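You operate a simulated robot arm through the tools that you are given. There is no shell and no other tool.

You are at the controls of a simulated robot arm. One attempt, no reset.

TASK
Brush primer over the cream sole in the sole tray.
Fine: close the primer pot again; use the grey brush, which goes back on its tray. Set down upright: grey brush. A coat counts when it lies all over at full strength: go over it till it gets no stronger.

The check looks at the end state, three seconds after you hand in, the way a careful person would. Anything else that was tipped, shoved, dropped, spilled or broken makes it a failure.

THE ROBOT
A 7-joint arm with a two-finger parallel gripper, fixed in place. Base frame: the origin is at the foot of the arm, x ahead of it, y to its left, z up; the work surface is at about z = 1.17. Readings come in m, rad, newtons and seconds.
With the tool pointing down near the work surface it reaches from about 0.1 to 0.94 m from the base axis. Its first joint turns from -2.897 to 2.897 rad. Payload 1.57 kg.
The tool frame sits at the grasp point between the pads (the TCP): z along the fingers, y along the line on which they close. The tips reach 0.03 m beyond it. Largest opening 0.11 m; finger width 0.024, thickness 0.012; the body of the gripper, 0.048 by 0.112 m, starts 0.078 m behind the TCP.
Orientation is told as [roll, pitch, yaw] about the base's x, y, z axes, in that order, counted from this pose: with the fingers straight down and closing along the base's y, the tool's x points along the base's -x, its y along +y and its z along -z.

THE INTERFACE
- The arm moves only by the tool play_rows. Its argument "deltas" is a list of rows, each an object of numbers (a shift or turn left out is 0, a gripper value left out holds the last): "wx", "wy", "wz": the turn, a rotation vector about the base's x, y, z in rad; "dx", "dy", "dz": the shift along the base's x, y, z in cm; "hand": the finger opening in cm, from 0 to 11. In form: [{"wx": .., "wy": .., "wz": .., "dx": .., "dy": .., "dz": .., "hand": ..}, ...]. A call has 1 to 20 rows; each row shifts and turns the commanded pose from where the row before left it. A row lasts 0.2 s, in which the tool goes at most 0.05 m and 0.15 rad; a call with a longer step from one row to the next is refused whole, and so is a gripper value outside its range. Where a pose cannot be reached the arm comes as near as it can. A force on the tool above 80 N (or 10 N above the force at the start of the call, whichever is more), or a blocked arm, ends the call early, and 0.2 s more pass. Each finger travels about 0.108 m/s and halts on what it meets, pressing with about 43 N; the grip force reading is that of the motor and also rises with nothing between the fingers. The clock runs only during rows and for 0.2 s after the last one: add rows that do not move to give the fingers time. It gives the time, the measured TCP pose, the force on the tool (base axes), the opening and the grip force at its end, in the units of the frame above (readings bear some noise), with the torque about the TCP (base axes, N m) and any sound that the robot's microphone picked up.
- Cameras (640 x 400 px; columns grow to the right, rows downward): "scene" is fixed at [0.3984, 0.6484, 1.615]; the picture's right is [-0.87, -0.50, 0.00], its down [-0.28, 0.49, -0.82] and it looks along [0.41, -0.71, -0.57] (base axes); focal length 322 px, centre (320, 200). "wrist" rides on the gripper at [0.07, 0.016, -0.141] in the tool frame; the picture's right is [-0.23, 0.97, 0.00], its down [-0.86, -0.20, -0.48] and it looks along [-0.47, -0.11, 0.88] (tool axes); focal length 222 px, centre (320, 200). There is no depth. A picture from a camera that has moved, and an enlarged one, comes with that camera's place and axes in the base frame and with its lens.
- get_image(camera): a new picture of that camera. It takes no simulated time.
- move_column(by): slides the trunk up (or, below 0, down) by that many m; the arm rides with it, the base frame stays. It gives what a move gives, with no picture.
- zoom(camera, box): a new picture of the part [left, top, right, bottom] of that camera's present view, enlarged. It takes no simulated time.
- job_done(): hands the job in; it is judged then, once.

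Places have to be worked out from the pictures, the camera data and where the tool is seen. Open the gripper and draw the arm clear of the work before you hand the job in, unless the task says otherwise.

The tools are called after "Request:" as name(argument=value, ...) on one line, values as JSON. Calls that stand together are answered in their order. play_rows: Moves the arm, as the interface text tells. Its arguments: {"type":"object","properties":{"deltas":{"type":"array","items":{"type":"object","properties":{"wx":{"type":"number"},"wy":{"type":"number"},"wz":{"type":"number"},"dx":{"type":"number"},"dy":{"type":"number"},"dz":{"type":"number"},"hand":{"type":"number"}}}}},"required":["deltas"]} The other tools are called the same way: move_column (by) slides the trunk up or down; get_image (camera) takes a picture; zoom (camera, box) takes an enlarged picture of a part of a camera's view; job_done () hands the job in.

At the start:

```text
t: 0.0
tcp_pos: [0.6504, -0.2408, 1.2299]
orientation: [-0.001, -0.001, -0.001]
wrist_force: [0.9, 0.4, -0.3]
torque: [0.0, 0.02, 0.02]
finger_gap: 0.1099
gripper_force: 0.1
trunk travel left (down, up): [-0.3, 0.31]
```

scene: 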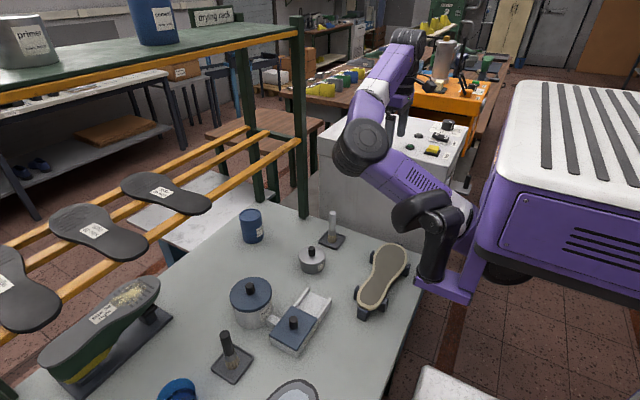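
wrist: 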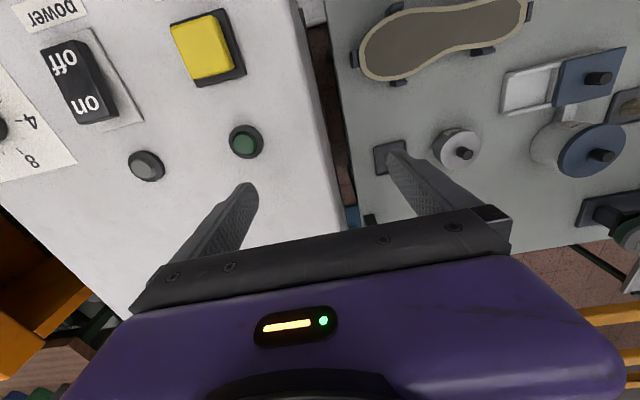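

I'll look closer at the table from both cameras before moving anything.

Request:
zoom(camera="scene", box=[200, 190, 440, 340])

Request:
zoom(camera="scene", box=[120, 250, 360, 400])

Request:
zoom(camera="wrist", box=[320, 0, 640, 200])

Request:
zoom(camera="scene", box=[0, 0, 320, 200])

```text
2.67 times, centred on (320, 265) of scene
camera zoom: at [0.3984, 0.6484, 1.615], right [-0.87, -0.5, 0.0], down [-0.28, 0.49, -0.82], along [0.41, -0.71, -0.57], focal length 858 px, centre (320, 27)
```

zoom: 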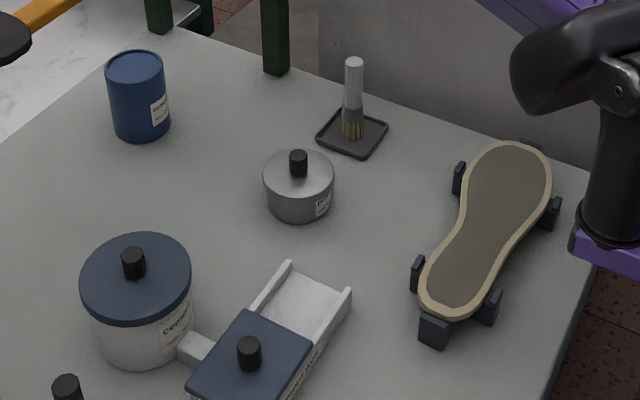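

```text
2.67 times, centred on (240, 325) of scene
camera zoom: at [0.3984, 0.6484, 1.615], right [-0.87, -0.5, 0.0], down [-0.28, 0.49, -0.82], along [0.41, -0.71, -0.57], focal length 858 px, centre (533, -133)
```

zoom: 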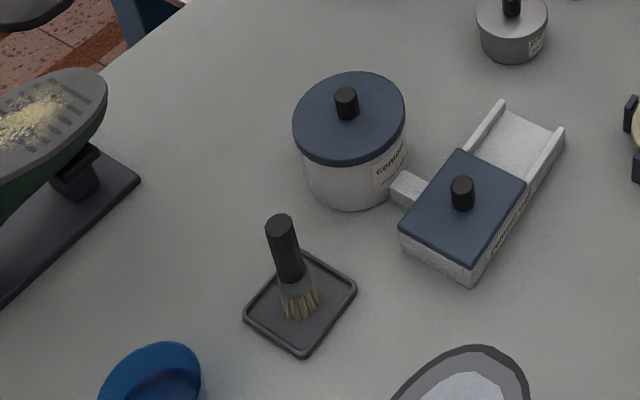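

```text
2.00 times, centred on (480, 100) of wrist
camera zoom: at [0.5804, -0.2237, 1.371], right [0.23, 0.97, 0.0], down [0.86, -0.2, 0.48], along [0.47, -0.11, -0.88], focal length 444 px, centre (0, 400)
```

zoom: 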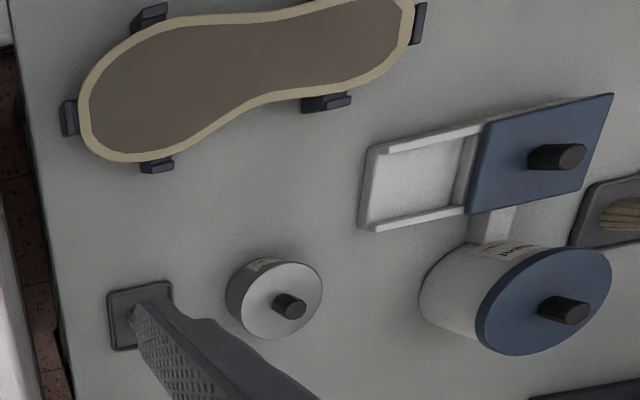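

```text
2.00 times, centred on (160, 100) of scene
camera zoom: at [0.3984, 0.6484, 1.615], right [-0.87, -0.5, 0.0], down [-0.28, 0.49, -0.82], along [0.41, -0.71, -0.57], focal length 644 px, centre (640, 400)
```

zoom: 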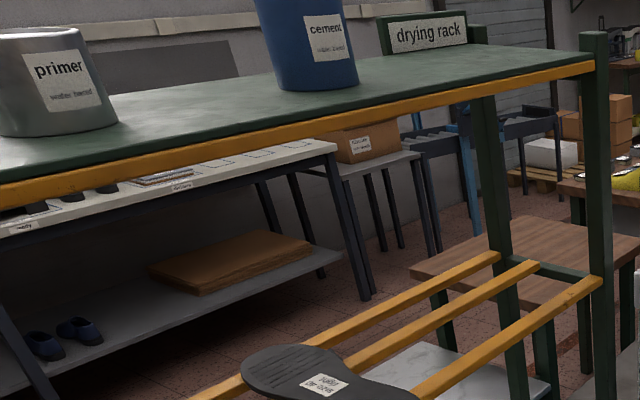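

I want to read the labels on the small pot and blue can, and see the object at the bottom of the picture.

Request:
zoom(camera="scene", box=[280, 230, 344, 270])

Request:
zoom(camera="scene", box=[220, 200, 284, 240])

Request:
zoom(camera="scene", box=[240, 340, 336, 400])

Request:
zoom(camera="scene", box=[340, 230, 436, 290])

Request:
zoom(camera="scene", box=[304, 200, 368, 240])

Request:
zoom(camera="scene", box=[340, 270, 436, 330])

```text
10.00 times, centred on (312, 250) of scene
camera zoom: at [0.3984, 0.6484, 1.615], right [-0.87, -0.5, 0.0], down [-0.28, 0.49, -0.82], along [0.41, -0.71, -0.57], focal length 3218 px, centre (400, -300)
```

zoom: 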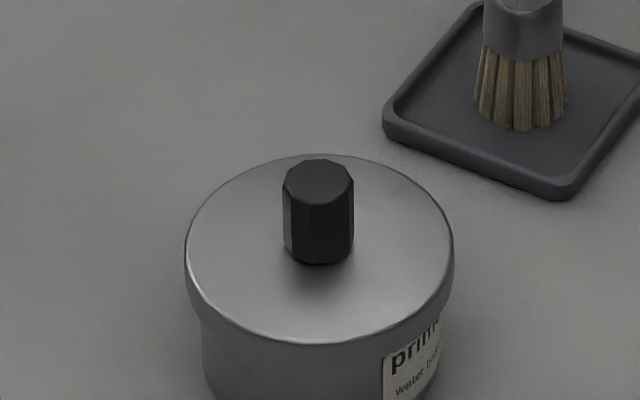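

```text
10.00 times, centred on (252, 220) of scene
camera zoom: at [0.3984, 0.6484, 1.615], right [-0.87, -0.5, 0.0], down [-0.28, 0.49, -0.82], along [0.41, -0.71, -0.57], focal length 3218 px, centre (1000, 0)
```

zoom: 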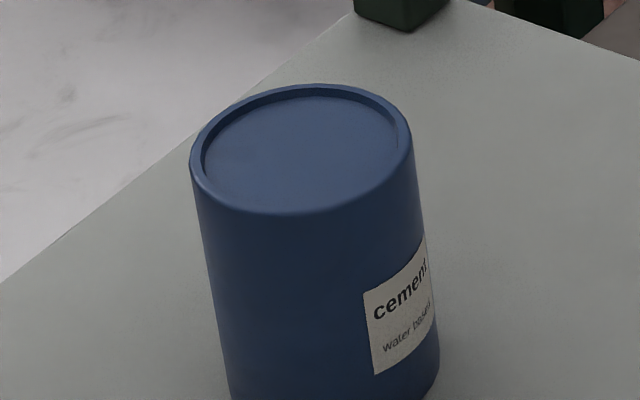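

```text
6.67 times, centred on (288, 370) of scene
camera zoom: at [0.3984, 0.6484, 1.615], right [-0.87, -0.5, 0.0], down [-0.28, 0.49, -0.82], along [0.41, -0.71, -0.57], focal length 2145 px, centre (533, -933)
```

zoom: 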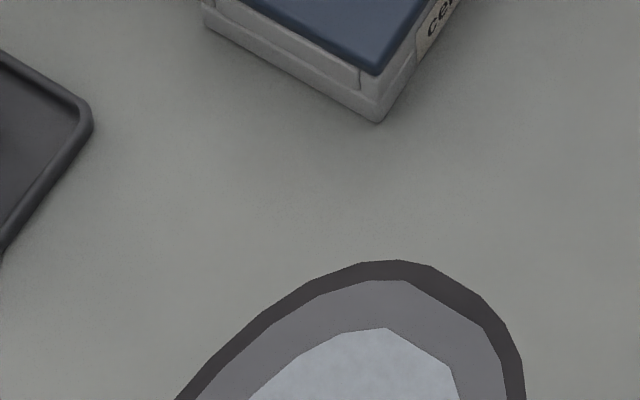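

```text
6.67 times, centred on (388, 260) of scene
camera zoom: at [0.3984, 0.6484, 1.615], right [-0.87, -0.5, 0.0], down [-0.28, 0.49, -0.82], along [0.41, -0.71, -0.57], focal length 2145 px, centre (-133, -200)
```

zoom: 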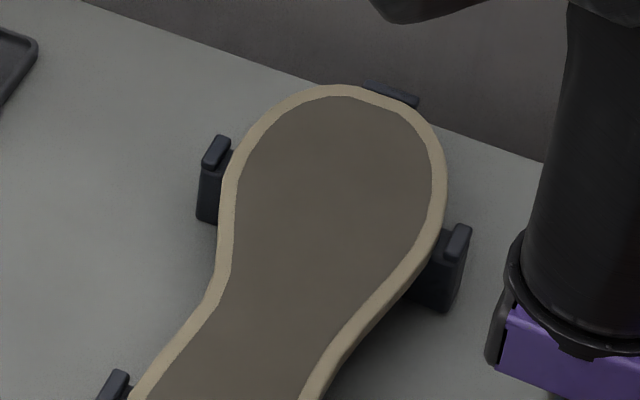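

```text
10.00 times, centred on (336, 220) of scene
camera zoom: at [0.3984, 0.6484, 1.615], right [-0.87, -0.5, 0.0], down [-0.28, 0.49, -0.82], along [0.41, -0.71, -0.57], focal length 3218 px, centre (160, 0)
```

zoom: 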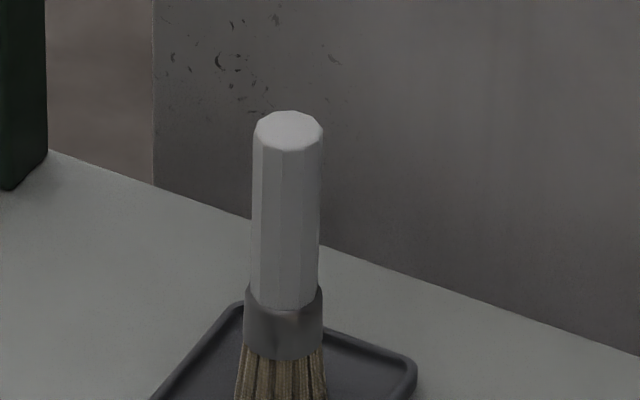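

```text
6.67 times, centred on (388, 300) of scene
camera zoom: at [0.3984, 0.6484, 1.615], right [-0.87, -0.5, 0.0], down [-0.28, 0.49, -0.82], along [0.41, -0.71, -0.57], focal length 2145 px, centre (-133, -467)
```

zoom: 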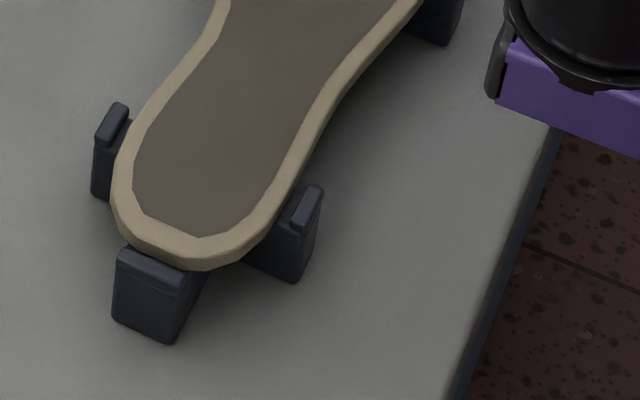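

The table with the sole appears to sit well below the white machine the gripper is over (triangulated around z ≈ 0.87). I'll zoom on the robot to verify the scene camera geometry.

Request:
zoom(camera="scene", box=[320, 20, 512, 140])

Request:
zoom(camera="scene", box=[320, 120, 512, 240])

Request:
zoom(camera="scene", box=[384, 180, 640, 340])

```text
3.33 times, centred on (416, 80) of scene
camera zoom: at [0.3984, 0.6484, 1.615], right [-0.87, -0.5, 0.0], down [-0.28, 0.49, -0.82], along [0.41, -0.71, -0.57], focal length 1072 px, centre (0, 600)
```

zoom: 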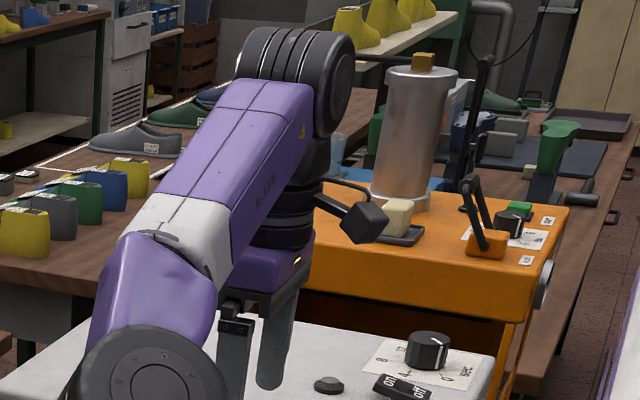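

```text
3.33 times, centred on (416, 180) of scene
camera zoom: at [0.3984, 0.6484, 1.615], right [-0.87, -0.5, 0.0], down [-0.28, 0.49, -0.82], along [0.41, -0.71, -0.57], focal length 1072 px, centre (0, 267)
```

zoom: 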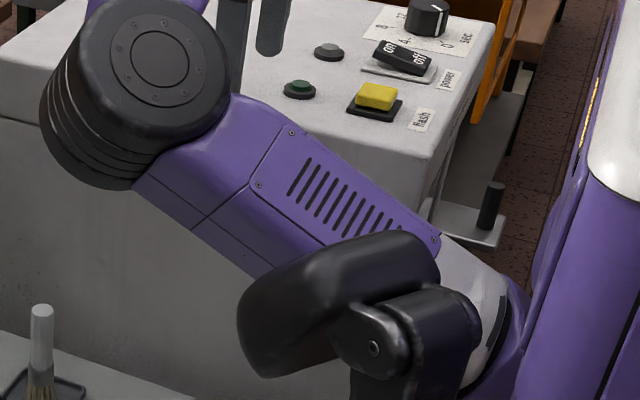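

```text
2.50 times, centred on (512, 260) of scene
camera zoom: at [0.3984, 0.6484, 1.615], right [-0.87, -0.5, 0.0], down [-0.28, 0.49, -0.82], along [0.41, -0.71, -0.57], focal length 804 px, centre (-160, 50)
```

zoom: 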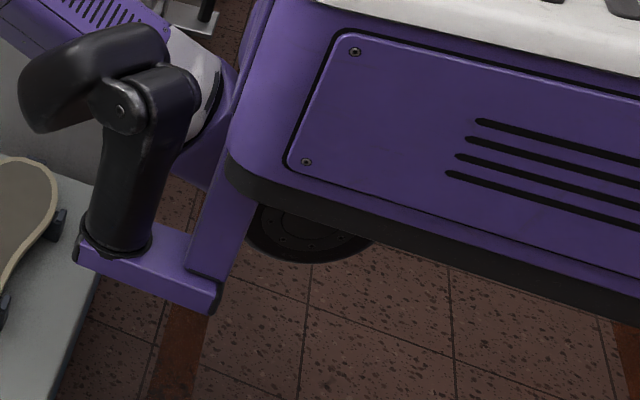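

Scene geometry checks out: the gripper sits above the white machine and the sole table is ~0.3 m lower. I raise the tool and move it out over the table (+y), staying high, then look.

Request:
play_rows(deltas=[{"dz": 4}, {"dz": 4}, {"dy": 4}, {"dy": 4}, {"dy": 4}, {"dy": 4}, {"dy": 4}, {"dy": 4}, {"dy": 4}, {}])

Request:
get_image(camera="scene")

Request:
get_image(camera="wrist")

```text
t: 1.2
tcp_pos: [0.6202, -0.2062, 1.2641]
orientation: [-0.015, 0.041, -0.211]
wrist_force: [-0.3, -0.6, -0.6]
torque: [0.02, -0.01, 0.0]
finger_gap: 0.1098
gripper_force: 0.1
out of reach, approached as far as the arm can: row 2
trunk travel left (down, up): [-0.3, 0.31]
stopped in row 5: the arm was blocked; the commanded pose is now the measured one
```

```text
taken
```

scene: 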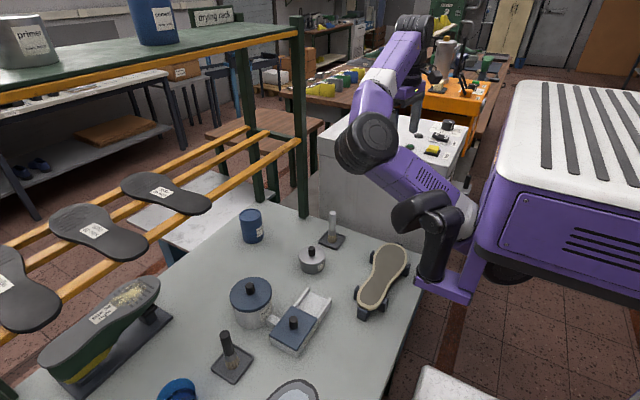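

```text
taken
camera wrist: at [0.5603, -0.173, 1.4077], right [0.43, 0.9, -0.02], down [0.81, -0.37, 0.45], along [0.39, -0.21, -0.9], focal length 222 px, centre (320, 200)
```

wrist: 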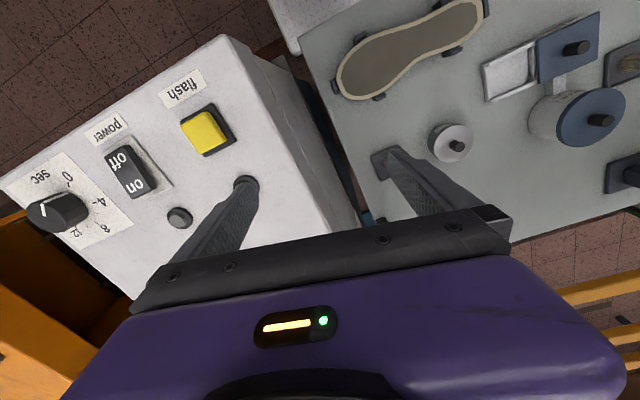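

The arm hit a reach limit going up. It's still clear above the machine (tips ~1.234), so I restore the yaw and shift towards the table at this height in gentler steps.

Request:
play_rows(deltas=[{"dz": -1, "wz": 0.1, "wy": -0.02}, {"wz": 0.1, "wy": -0.02, "dy": 1, "dx": 1}, {"dy": 2, "dx": 1}, {"dy": 2}, {"dy": 2}, {"dy": 2}, {}])

Request:
get_image(camera="scene")

```text
t: 2.3
tcp_pos: [0.6098, -0.2005, 1.2558]
orientation: [-0.004, -0.004, -0.184]
wrist_force: [0.9, -0.1, -0.4]
torque: [-0.02, 0.02, 0.02]
finger_gap: 0.1101
gripper_force: 0.0
trunk travel left (down, up): [-0.3, 0.31]
stopped in row 5: the arm was blocked; the commanded pose is now the measured one
```

```text
taken
```

scene: 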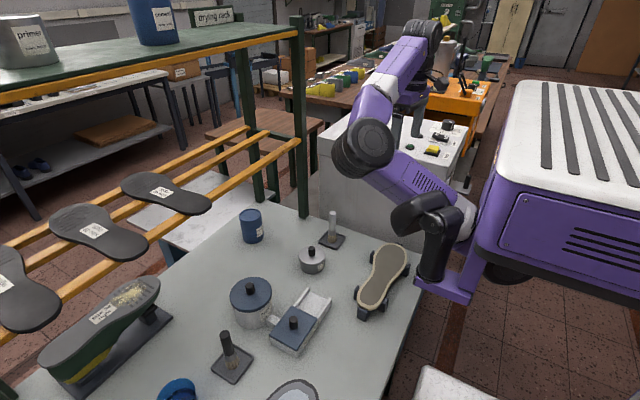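

The arm is blocked moving +y without tool force; likely its upper link meets the black holder on the robot's body. I back off slightly and raise the trunk a little to see what rides with it.

Request:
play_rows(deltas=[{"dy": -1}, {"dy": -1}, {}])

Request:
move_column(by=0.06)

Request:
get_image(camera="scene")

Request:
zoom(camera="scene", box=[384, 180, 640, 340])

```text
t: 3.1
tcp_pos: [0.6111, -0.2194, 1.2546]
orientation: [-0.009, -0.002, -0.181]
wrist_force: [0.0, -0.6, -0.2]
torque: [0.03, -0.04, 0.0]
finger_gap: 0.1101
gripper_force: 0.0
trunk travel left (down, up): [-0.3, 0.31]
```

```text
t: 4.1
tcp_pos: [0.6101, -0.2189, 1.3142]
orientation: [-0.006, -0.003, -0.178]
wrist_force: [0.2, 0.0, 0.0]
torque: [-0.01, 0.01, 0.0]
finger_gap: 0.1098
gripper_force: 0.1
trunk travel left (down, up): [-0.36, 0.25]
```

```text
taken
```

scene: 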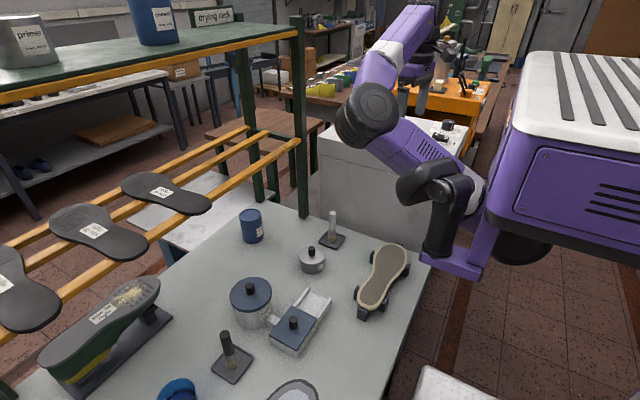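

```text
2.50 times, centred on (512, 260) of scene
camera zoom: at [0.3984, 0.6484, 1.615], right [-0.87, -0.5, 0.0], down [-0.28, 0.49, -0.82], along [0.41, -0.71, -0.57], focal length 804 px, centre (-160, 50)
```

zoom: 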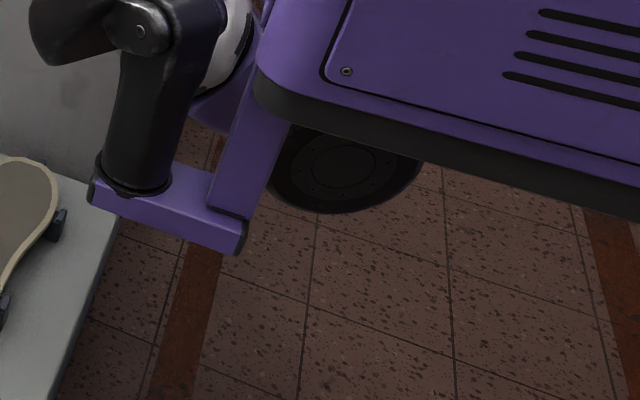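

The stub on the body rides with the trunk. I'll take reference zooms, raise the trunk a bit more, and use the parallax to place the arm links relative to that black stub.

Request:
zoom(camera="scene", box=[320, 60, 512, 180])

Request:
zoom(camera="scene", box=[370, 110, 530, 210])

Request:
move_column(by=0.06)

Request:
zoom(camera="scene", box=[320, 30, 512, 150])

Request:
zoom(camera="scene", box=[370, 80, 530, 180])

Request:
get_image(camera="wrist")

```text
3.33 times, centred on (416, 120) of scene
camera zoom: at [0.3984, 0.6484, 1.615], right [-0.87, -0.5, 0.0], down [-0.28, 0.49, -0.82], along [0.41, -0.71, -0.57], focal length 1072 px, centre (0, 467)
```

zoom: 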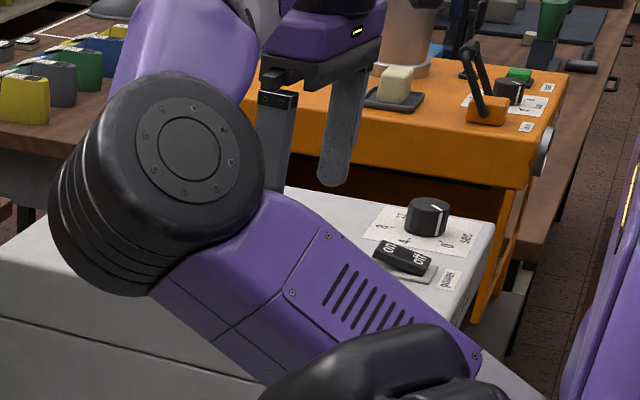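

```text
4.00 times, centred on (450, 160) of scene
camera zoom: at [0.3984, 0.6484, 1.615], right [-0.87, -0.5, 0.0], down [-0.28, 0.49, -0.82], along [0.41, -0.71, -0.57], focal length 1287 px, centre (-200, 360)
```

zoom: 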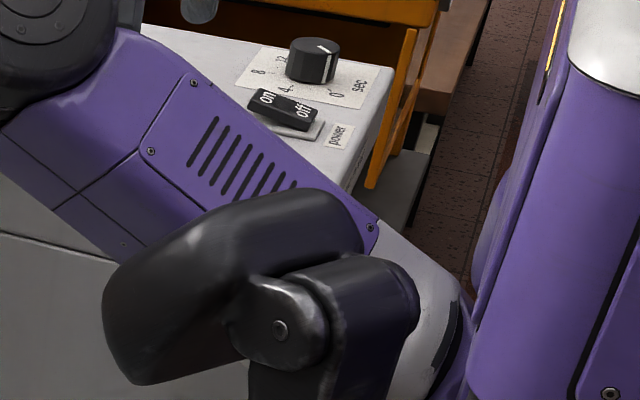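

```text
t: 5.1
tcp_pos: [0.6109, -0.2193, 1.3746]
orientation: [-0.01, -0.004, -0.179]
wrist_force: [0.4, 0.1, -0.1]
torque: [-0.01, -0.02, -0.03]
finger_gap: 0.11
gripper_force: 0.0
trunk travel left (down, up): [-0.42, 0.19]
```

```text
3.33 times, centred on (416, 90) of scene
camera zoom: at [0.3984, 0.6484, 1.615], right [-0.87, -0.5, 0.0], down [-0.28, 0.49, -0.82], along [0.41, -0.71, -0.57], focal length 1072 px, centre (0, 567)
```

zoom: 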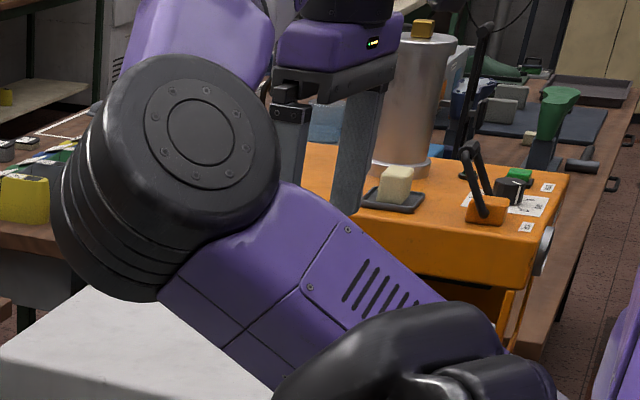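

```text
4.00 times, centred on (450, 130) of scene
camera zoom: at [0.3984, 0.6484, 1.615], right [-0.87, -0.5, 0.0], down [-0.28, 0.49, -0.82], along [0.41, -0.71, -0.57], focal length 1287 px, centre (-200, 480)
```

zoom: 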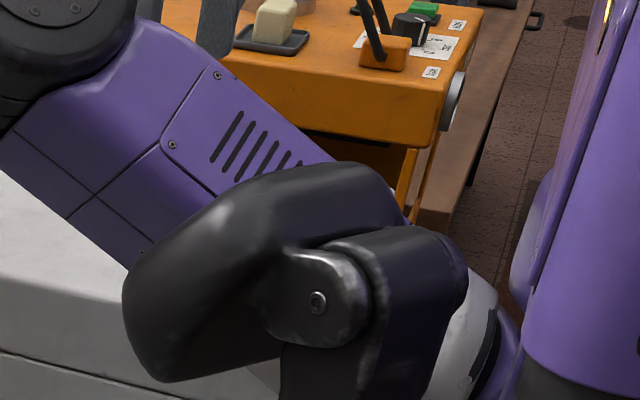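

```text
taken
camera wrist: at [0.544, -0.1888, 1.5152], right [0.4, 0.92, -0.01], down [0.8, -0.35, 0.48], along [0.44, -0.2, -0.88], focal length 222 px, centre (320, 200)
```

wrist: 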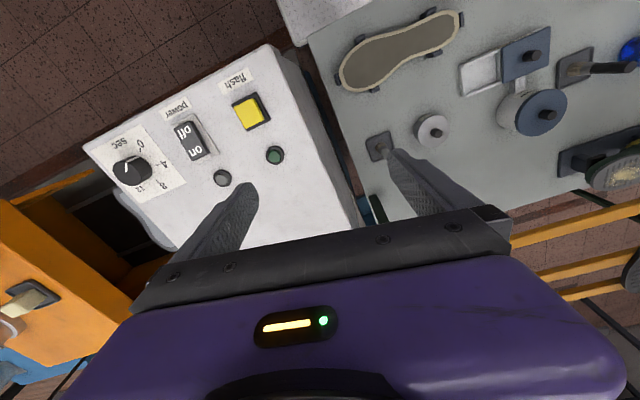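

Parallax shows the upper arm (swung out toward +y) is pressing near that stub, which sits above about trunk-relative z 1.19; a higher trunk with the tool reaching down should let the elbow pass below/away from it. I raise the trunk fully and then lower the tool relative to it.

Request:
move_column(by=0.18)

Request:
play_rows(deltas=[{"dz": -2, "wz": 0.09}, {"dz": -2, "wz": 0.09}, {"dz": -2}, {"dz": -2}, {"dz": -2}, {}])

Request:
get_image(camera="scene")

Request:
get_image(camera="wrist")

```text
t: 7.1
tcp_pos: [0.6106, -0.2193, 1.5551]
orientation: [-0.008, -0.004, -0.178]
wrist_force: [-0.5, -0.2, 0.2]
torque: [0.02, -0.03, -0.01]
finger_gap: 0.11
gripper_force: 0.0
trunk travel left (down, up): [-0.6, 0.01]
```

```text
t: 8.5
tcp_pos: [0.6095, -0.2188, 1.4566]
orientation: [-0.007, -0.003, -0.001]
wrist_force: [0.1, 0.4, 0.3]
torque: [-0.02, 0.02, 0.03]
finger_gap: 0.1101
gripper_force: 0.0
trunk travel left (down, up): [-0.6, 0.01]
```

```text
taken
```

scene: 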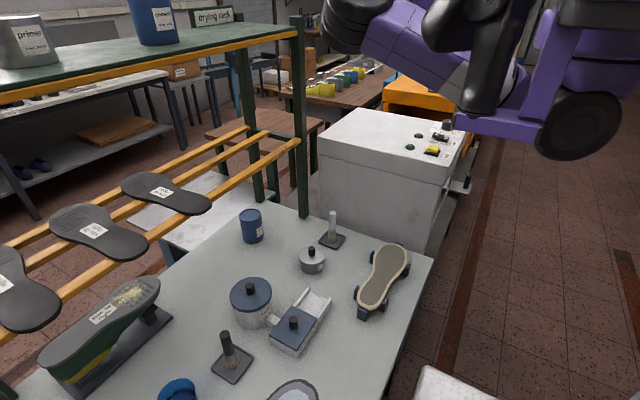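

```text
taken
camera wrist: at [0.5386, -0.2011, 1.5966], right [0.23, 0.97, -0.01], down [0.85, -0.2, 0.48], along [0.47, -0.11, -0.88], focal length 222 px, centre (320, 200)
```

wrist: 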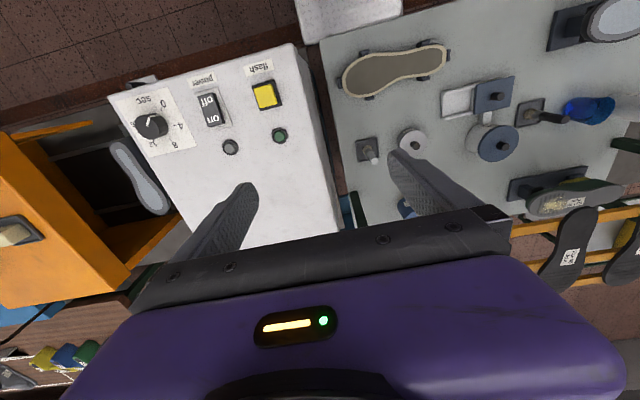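

Free to move now. I keep descending relative to the trunk (still above the machine), then try +y.

Request:
play_rows(deltas=[{"dz": -3}, {"dz": -3}, {"dz": -3}, {"dz": -3}, {"dz": -3}, {"dy": 2}, {"dy": 2}, {"dy": 2}, {}])

Request:
get_image(camera="scene")

```text
t: 10.5
tcp_pos: [0.6107, -0.1584, 1.3056]
orientation: [-0.008, -0.003, 0.001]
wrist_force: [0.5, 0.1, 0.0]
torque: [-0.02, -0.01, 0.03]
finger_gap: 0.1101
gripper_force: 0.1
trunk travel left (down, up): [-0.6, 0.01]
```

```text
taken
```

scene: 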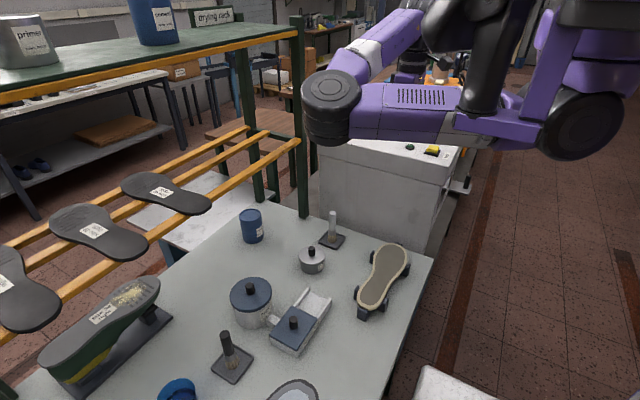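

Now it moves freely. I continue to +y/+x toward above the brush while lowering with the box edge kept clear.

Request:
play_rows(deltas=[{"dy": 2}, {"dy": 2}, {"dy": 2}, {"dy": 2}, {"dy": 1, "dx": 2}, {"dx": 2, "dz": -1}, {"dx": 2, "dz": -2}, {"dx": 2, "dz": -2}, {"dz": -2}, {"dz": -2}, {}])

Request:
get_image(camera="scene")

Request:
get_image(camera="wrist")

```text
t: 12.9
tcp_pos: [0.689, -0.0715, 1.2128]
orientation: [-0.006, -0.003, -0.001]
wrist_force: [-0.4, -0.3, -0.1]
torque: [-0.04, -0.02, 0.01]
finger_gap: 0.1097
gripper_force: 0.0
trunk travel left (down, up): [-0.6, 0.01]
```

```text
taken
```

scene: 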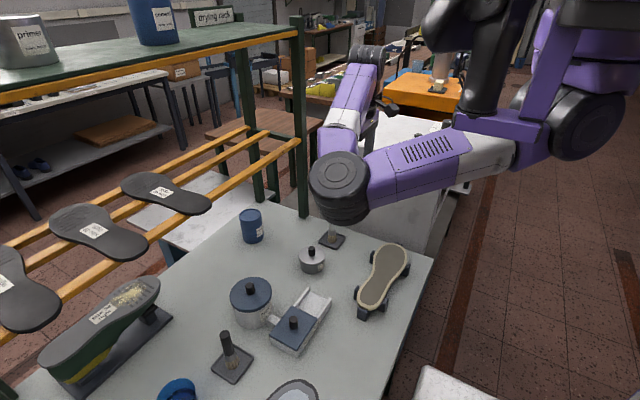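

```text
taken
camera wrist: at [0.6192, -0.0529, 1.3543], right [0.23, 0.97, -0.01], down [0.85, -0.2, 0.48], along [0.47, -0.11, -0.88], focal length 222 px, centre (320, 200)
```

wrist: 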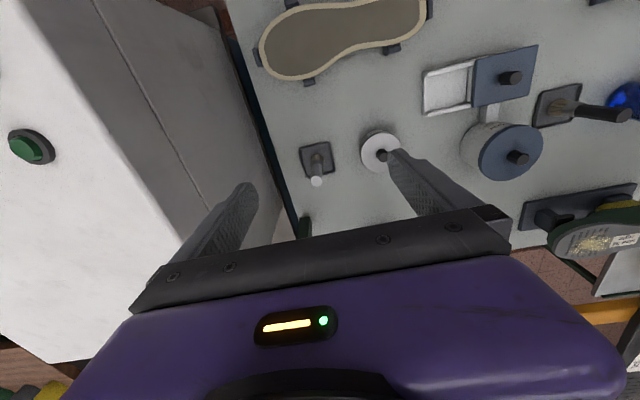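

The elbow is hanging to the +y side; I need its height before reaching lower, so I use trunk parallax again (lowering 6 cm is safe here: tips at ~1.12, well above the brush).

Request:
zoom(camera="scene", box=[280, 110, 440, 210])

Request:
move_column(by=-0.06)

Request:
zoom(camera="scene", box=[280, 130, 440, 230])

Request:
get_image(camera="wrist")

```text
4.00 times, centred on (360, 160) of scene
camera zoom: at [0.3984, 0.6484, 1.615], right [-0.87, -0.5, 0.0], down [-0.28, 0.49, -0.82], along [0.41, -0.71, -0.57], focal length 1287 px, centre (160, 360)
```

zoom: 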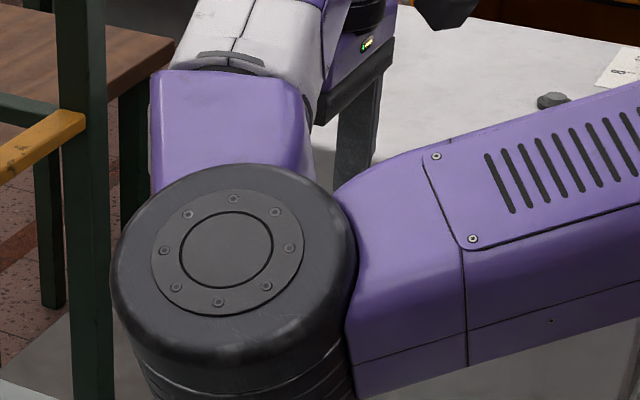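

```text
t: 13.9
tcp_pos: [0.6906, -0.0708, 1.1542]
orientation: [-0.006, -0.003, -0.001]
wrist_force: [-0.7, -0.6, -0.4]
torque: [-0.04, -0.03, -0.01]
finger_gap: 0.1097
gripper_force: 0.0
trunk travel left (down, up): [-0.54, 0.07]
```

```text
4.00 times, centred on (360, 180) of scene
camera zoom: at [0.3984, 0.6484, 1.615], right [-0.87, -0.5, 0.0], down [-0.28, 0.49, -0.82], along [0.41, -0.71, -0.57], focal length 1287 px, centre (160, 280)
```

zoom: 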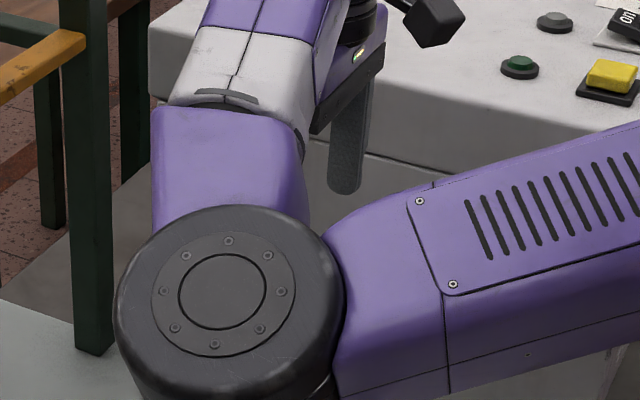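

```text
taken
camera wrist: at [0.6191, -0.0529, 1.2946], right [0.23, 0.97, -0.01], down [0.85, -0.2, 0.48], along [0.47, -0.11, -0.88], focal length 222 px, centre (320, 200)
```

wrist: 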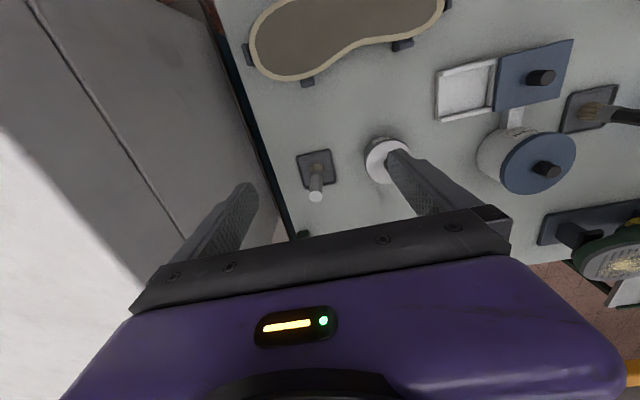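

Elbow is at about z≈1.3, far above the table objects, so reaching down is fine. Zooming the wrist view to localise brush and pot precisely.

Request:
zoom(camera="wrist", box=[280, 120, 440, 220])

Request:
zoom(camera="wrist", box=[220, 0, 460, 150])

Request:
zoom(camera="wrist", box=[400, 0, 640, 150])

```text
4.00 times, centred on (360, 170) of wrist
camera zoom: at [0.6191, -0.0529, 1.2946], right [0.23, 0.97, -0.01], down [0.85, -0.2, 0.48], along [0.47, -0.11, -0.88], focal length 888 px, centre (160, 320)
```

zoom: 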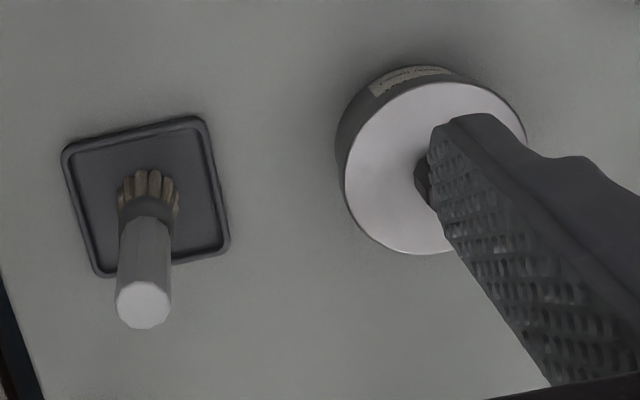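

```text
2.67 times, centred on (340, 75) of wrist
camera zoom: at [0.6191, -0.0529, 1.2946], right [0.23, 0.97, -0.01], down [0.85, -0.2, 0.48], along [0.47, -0.11, -0.88], focal length 592 px, centre (267, 533)
```

zoom: 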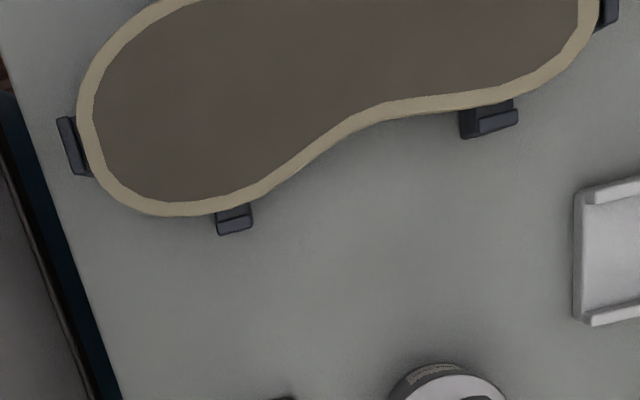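

```text
2.67 times, centred on (520, 75) of wrist
camera zoom: at [0.6191, -0.0529, 1.2946], right [0.23, 0.97, -0.01], down [0.85, -0.2, 0.48], along [0.47, -0.11, -0.88], focal length 592 px, centre (-213, 533)
```

zoom: 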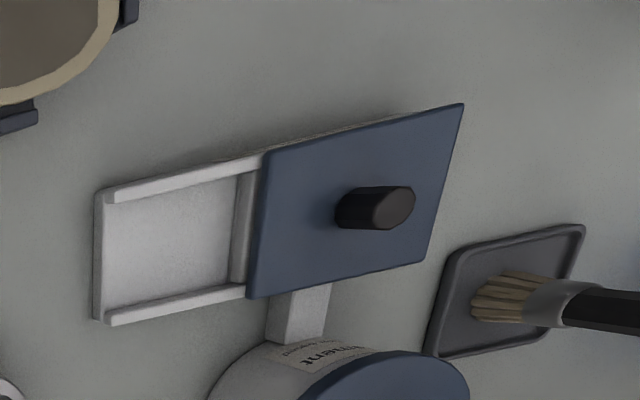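

Estimates: table z≈0.867, grey brush at (0.777,-0.098) with top z≈0.99, primer pot lid at (0.781,0.036) with lid top z≈0.906 and a 22 mm knob to ≈0.928. I go above the lid knob first.

Request:
play_rows(deltas=[{"dx": 3, "dy": 3.5, "hand": 6}, {"dx": 3, "dy": 3.6}, {"dx": 3, "dy": 3.6}, {"dz": -3}, {"dz": -3}, {"dz": -3}, {"dz": -2}, {}])

Request:
get_image(camera="wrist")

Request:
get_image(camera="scene")

```text
t: 15.7
tcp_pos: [0.7796, 0.0356, 1.044]
orientation: [-0.005, -0.003, 0.002]
wrist_force: [0.7, -0.5, -0.5]
torque: [0.0, 0.0, 0.0]
finger_gap: 0.0599
gripper_force: 0.0
trunk travel left (down, up): [-0.54, 0.07]
```

```text
taken
camera wrist: at [0.7078, 0.0533, 1.1852], right [0.23, 0.97, -0.01], down [0.85, -0.2, 0.48], along [0.47, -0.11, -0.88], focal length 222 px, centre (320, 200)
```

wrist: 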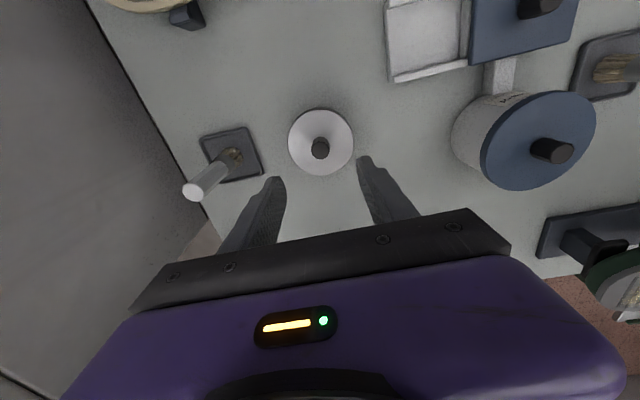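

```text
taken
```

scene: 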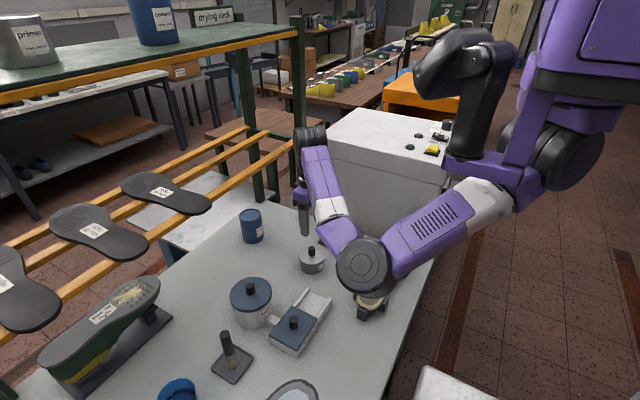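

Zooming to refine the knob and brush positions from this closer view.

Request:
zoom(camera="wrist", box=[270, 90, 398, 170])

Request:
zoom(camera="wrist", box=[170, 110, 298, 210])

```text
5.00 times, centred on (334, 130) of wrist
camera zoom: at [0.7078, 0.0533, 1.1852], right [0.23, 0.97, -0.01], down [0.85, -0.2, 0.48], along [0.47, -0.11, -0.88], focal length 1111 px, centre (250, 550)
```

zoom: 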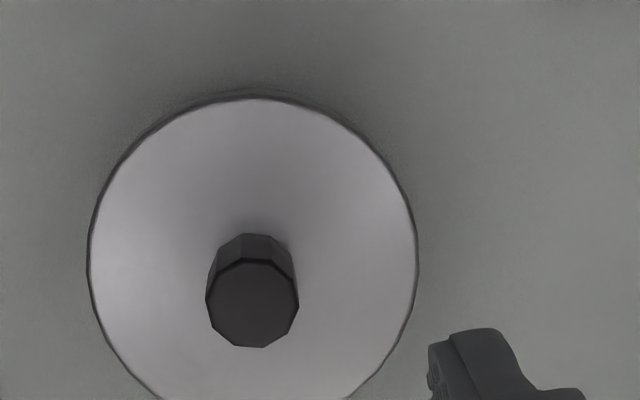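

```text
4.00 times, centred on (234, 160) of wrist
camera zoom: at [0.7078, 0.0533, 1.1852], right [0.23, 0.97, -0.01], down [0.85, -0.2, 0.48], along [0.47, -0.11, -0.88], focal length 888 px, centre (664, 360)
```

zoom: 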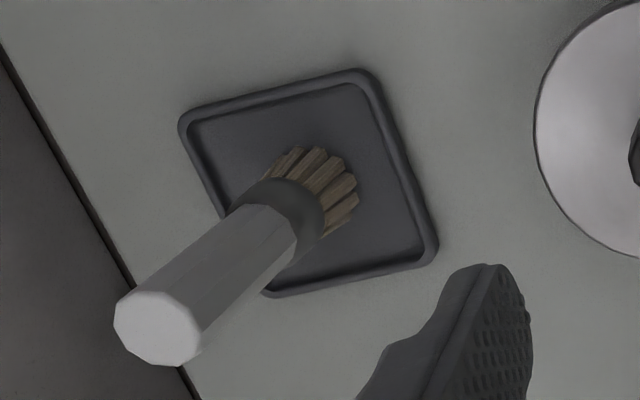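

Knob axis ≈ (0.780, 0.035), matching the TCP. I descend to TCP z≈0.943 with fingers 6 cm apart and look before closing.

Request:
play_rows(deltas=[{"dz": -2}, {"dz": -2}, {"dz": -2}, {"dz": -2}, {"dz": -1.5}, {"dz": -0.6}, {}])

Request:
get_image(camera="wrist")

Request:
zoom(camera="scene", box=[272, 220, 368, 280])

```text
t: 17.3
tcp_pos: [0.781, 0.0364, 0.944]
orientation: [-0.008, -0.003, 0.0]
wrist_force: [-1.3, -0.1, 0.1]
torque: [0.01, 0.01, -0.02]
finger_gap: 0.06
gripper_force: 0.1
trunk travel left (down, up): [-0.54, 0.07]
```

```text
taken
camera wrist: at [0.7093, 0.0531, 1.0842], right [0.23, 0.97, -0.01], down [0.85, -0.2, 0.48], along [0.47, -0.11, -0.88], focal length 222 px, centre (320, 200)
```

wrist: 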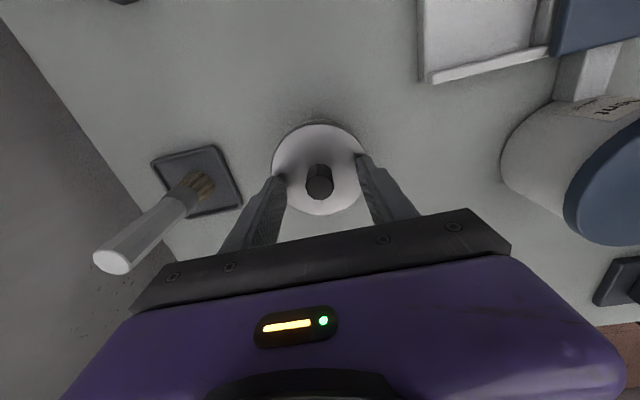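

```text
6.67 times, centred on (320, 250) of scene
camera zoom: at [0.3984, 0.6484, 1.615], right [-0.87, -0.5, 0.0], down [-0.28, 0.49, -0.82], along [0.41, -0.71, -0.57], focal length 2145 px, centre (320, -133)
```

zoom: 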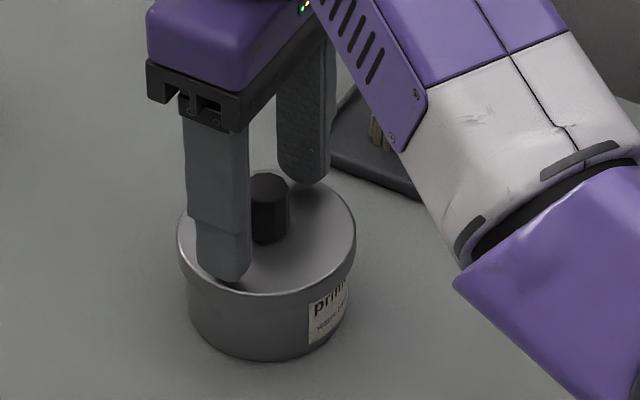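

Fingers straddle the knob, tips just over the lid. Close on the knob and lift gently.

Request:
play_rows(deltas=[{"dz": -0.2, "hand": 4}, {"hand": 2}, {"hand": 1}, {"hand": 1}, {"hand": 1}])

Request:
get_image(camera="scene")

Request:
zoom(camera="scene", box=[272, 220, 368, 280])

```text
t: 18.5
tcp_pos: [0.7802, 0.0333, 0.9422]
orientation: [-0.005, -0.002, 0.001]
wrist_force: [-0.4, 0.2, 0.2]
torque: [-0.03, 0.01, 0.03]
finger_gap: 0.019
gripper_force: 33.0
trunk travel left (down, up): [-0.54, 0.07]
heard: snap
```

```text
taken
```

scene: 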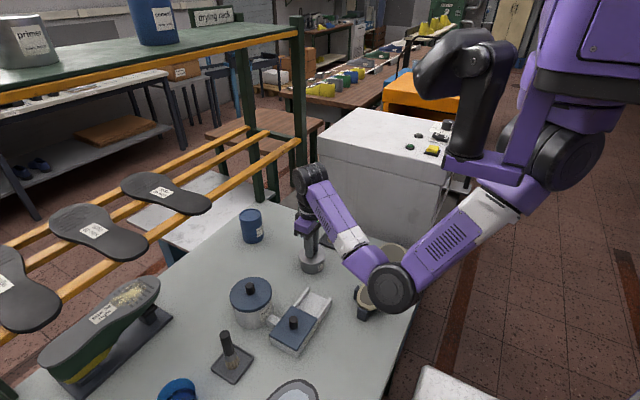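

```text
6.67 times, centred on (320, 250) of scene
camera zoom: at [0.3984, 0.6484, 1.615], right [-0.87, -0.5, 0.0], down [-0.28, 0.49, -0.82], along [0.41, -0.71, -0.57], focal length 2145 px, centre (320, -133)
```

zoom: 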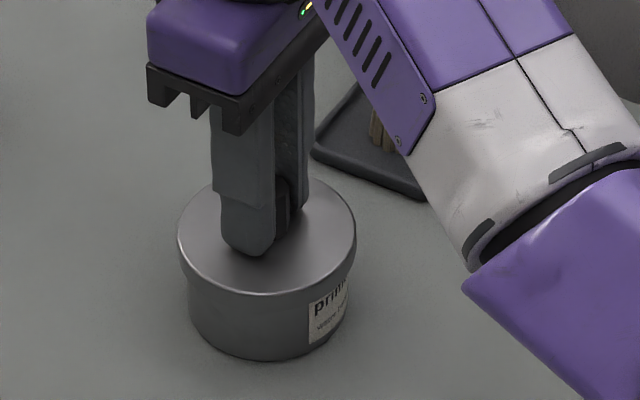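

The knob is gripped (gap 19 mm). I lift straight up slowly and check.

Request:
play_rows(deltas=[{"dz": 0.5, "hand": 1}, {"dz": 0.5}, {"dz": 1}, {"dz": 1}, {"dz": 1}, {}])

Request:
get_image(camera="wrist")

Request:
zoom(camera="scene", box=[272, 220, 368, 280])

```text
t: 19.9
tcp_pos: [0.7794, 0.0353, 0.9817]
orientation: [-0.007, -0.003, -0.001]
wrist_force: [0.5, 0.7, 0.2]
torque: [0.02, -0.02, 0.0]
finger_gap: 0.0186
gripper_force: 33.0
trunk travel left (down, up): [-0.54, 0.07]
```

```text
taken
camera wrist: at [0.7086, 0.0528, 1.1226], right [0.23, 0.97, -0.01], down [0.85, -0.2, 0.48], along [0.47, -0.11, -0.88], focal length 222 px, centre (320, 200)
```

wrist: 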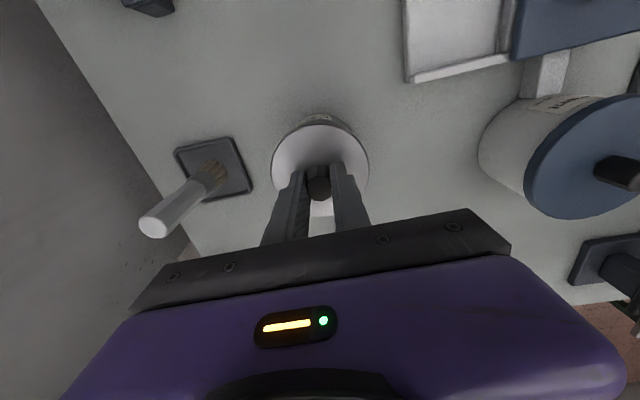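

```text
6.67 times, centred on (320, 250) of scene
camera zoom: at [0.3984, 0.6484, 1.615], right [-0.87, -0.5, 0.0], down [-0.28, 0.49, -0.82], along [0.41, -0.71, -0.57], focal length 2145 px, centre (320, -133)
```

zoom: 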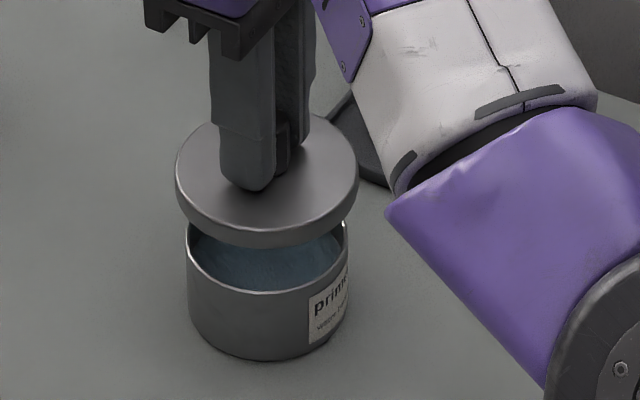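

Lid is off cleanly; pale-blue primer inside. I raise it, carry it to a clear table spot at (0.69,-0.04), and lower to just above the table.

Request:
play_rows(deltas=[{"dz": 2}, {"dz": 2}, {"dx": -2, "dy": -1.5}, {"dx": -2, "dy": -1.5}, {"dx": -2, "dy": -1.5}, {"dx": -2, "dy": -1.5}, {"dx": -0.9, "dy": -1.5}, {"dz": -2}, {"dz": -2}, {"dz": -2}, {"dz": -2}, {"dz": -1}, {}])

Request:
get_image(camera="wrist")

Request:
zoom(camera="scene", box=[272, 220, 432, 320])

```text
t: 22.7
tcp_pos: [0.6909, -0.0389, 0.9296]
orientation: [-0.004, -0.004, -0.002]
wrist_force: [-0.7, 0.1, 0.4]
torque: [-0.05, -0.02, 0.02]
finger_gap: 0.0189
gripper_force: 33.0
trunk travel left (down, up): [-0.54, 0.07]
```

```text
taken
camera wrist: at [0.6195, -0.0208, 1.0702], right [0.23, 0.97, -0.01], down [0.85, -0.2, 0.48], along [0.47, -0.11, -0.88], focal length 222 px, centre (320, 200)
```

wrist: 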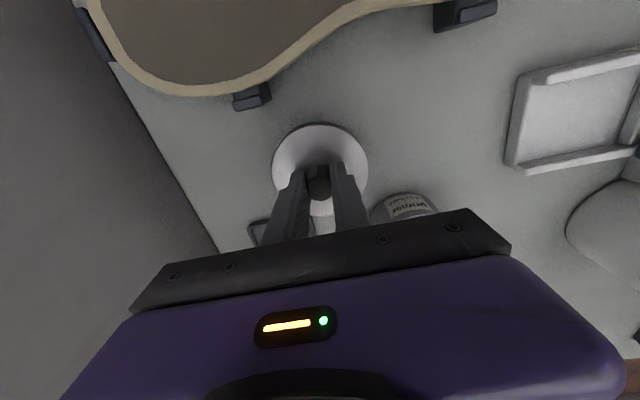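

```text
4.00 times, centred on (352, 270) of scene
camera zoom: at [0.3984, 0.6484, 1.615], right [-0.87, -0.5, 0.0], down [-0.28, 0.49, -0.82], along [0.41, -0.71, -0.57], focal length 1287 px, centre (192, -80)
```

zoom: 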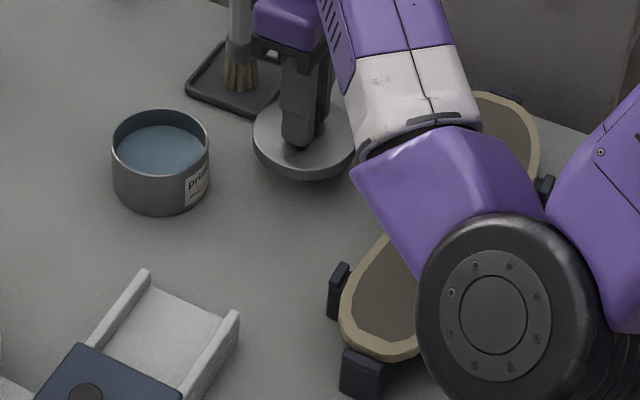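

Lid is roughly 1 cm above the table. Lower in small steps and watch the force.

Request:
play_rows(deltas=[{"dz": -0.4}, {"dz": -0.3}, {}])

Request:
zoom(camera="scene", box=[312, 220, 376, 260])

```text
t: 23.5
tcp_pos: [0.6897, -0.0383, 0.923]
orientation: [-0.007, -0.002, 0.0]
wrist_force: [-0.1, 0.7, -0.2]
torque: [-0.01, 0.0, -0.01]
finger_gap: 0.0189
gripper_force: 32.7
trunk travel left (down, up): [-0.54, 0.07]
```

```text
10.00 times, centred on (344, 240) of scene
camera zoom: at [0.3984, 0.6484, 1.615], right [-0.87, -0.5, 0.0], down [-0.28, 0.49, -0.82], along [0.41, -0.71, -0.57], focal length 3218 px, centre (80, -200)
```

zoom: 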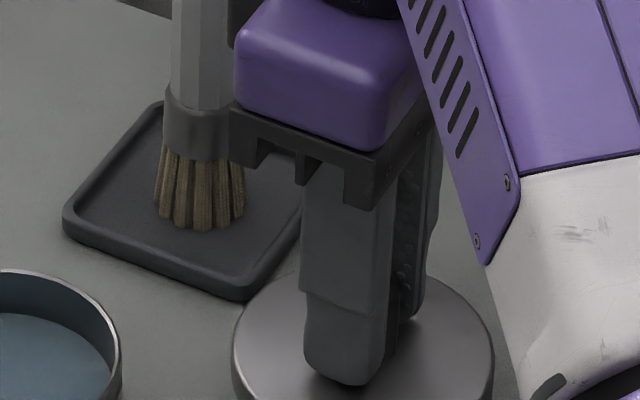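

Request:
play_rows(deltas=[{"dz": -0.3}, {"dz": -0.3}, {}])

Request:
zoom(camera="scene", box=[312, 235, 376, 275])

```text
t: 24.3
tcp_pos: [0.6893, -0.0363, 0.9174]
orientation: [-0.009, -0.002, 0.0]
wrist_force: [0.8, 0.2, -0.3]
torque: [0.02, -0.03, 0.01]
finger_gap: 0.0188
gripper_force: 33.1
trunk travel left (down, up): [-0.54, 0.07]
```

```text
10.00 times, centred on (344, 255) of scene
camera zoom: at [0.3984, 0.6484, 1.615], right [-0.87, -0.5, 0.0], down [-0.28, 0.49, -0.82], along [0.41, -0.71, -0.57], focal length 3218 px, centre (80, -350)
```

zoom: 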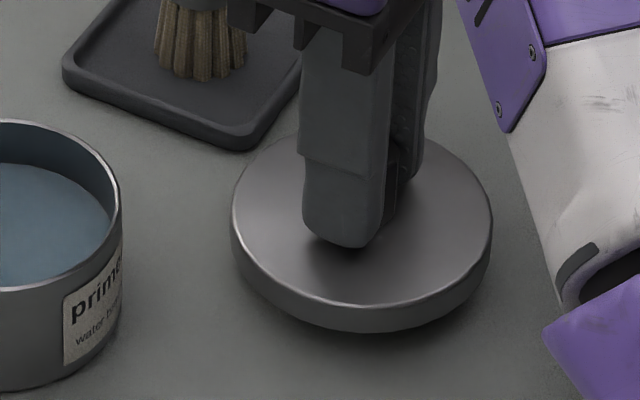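

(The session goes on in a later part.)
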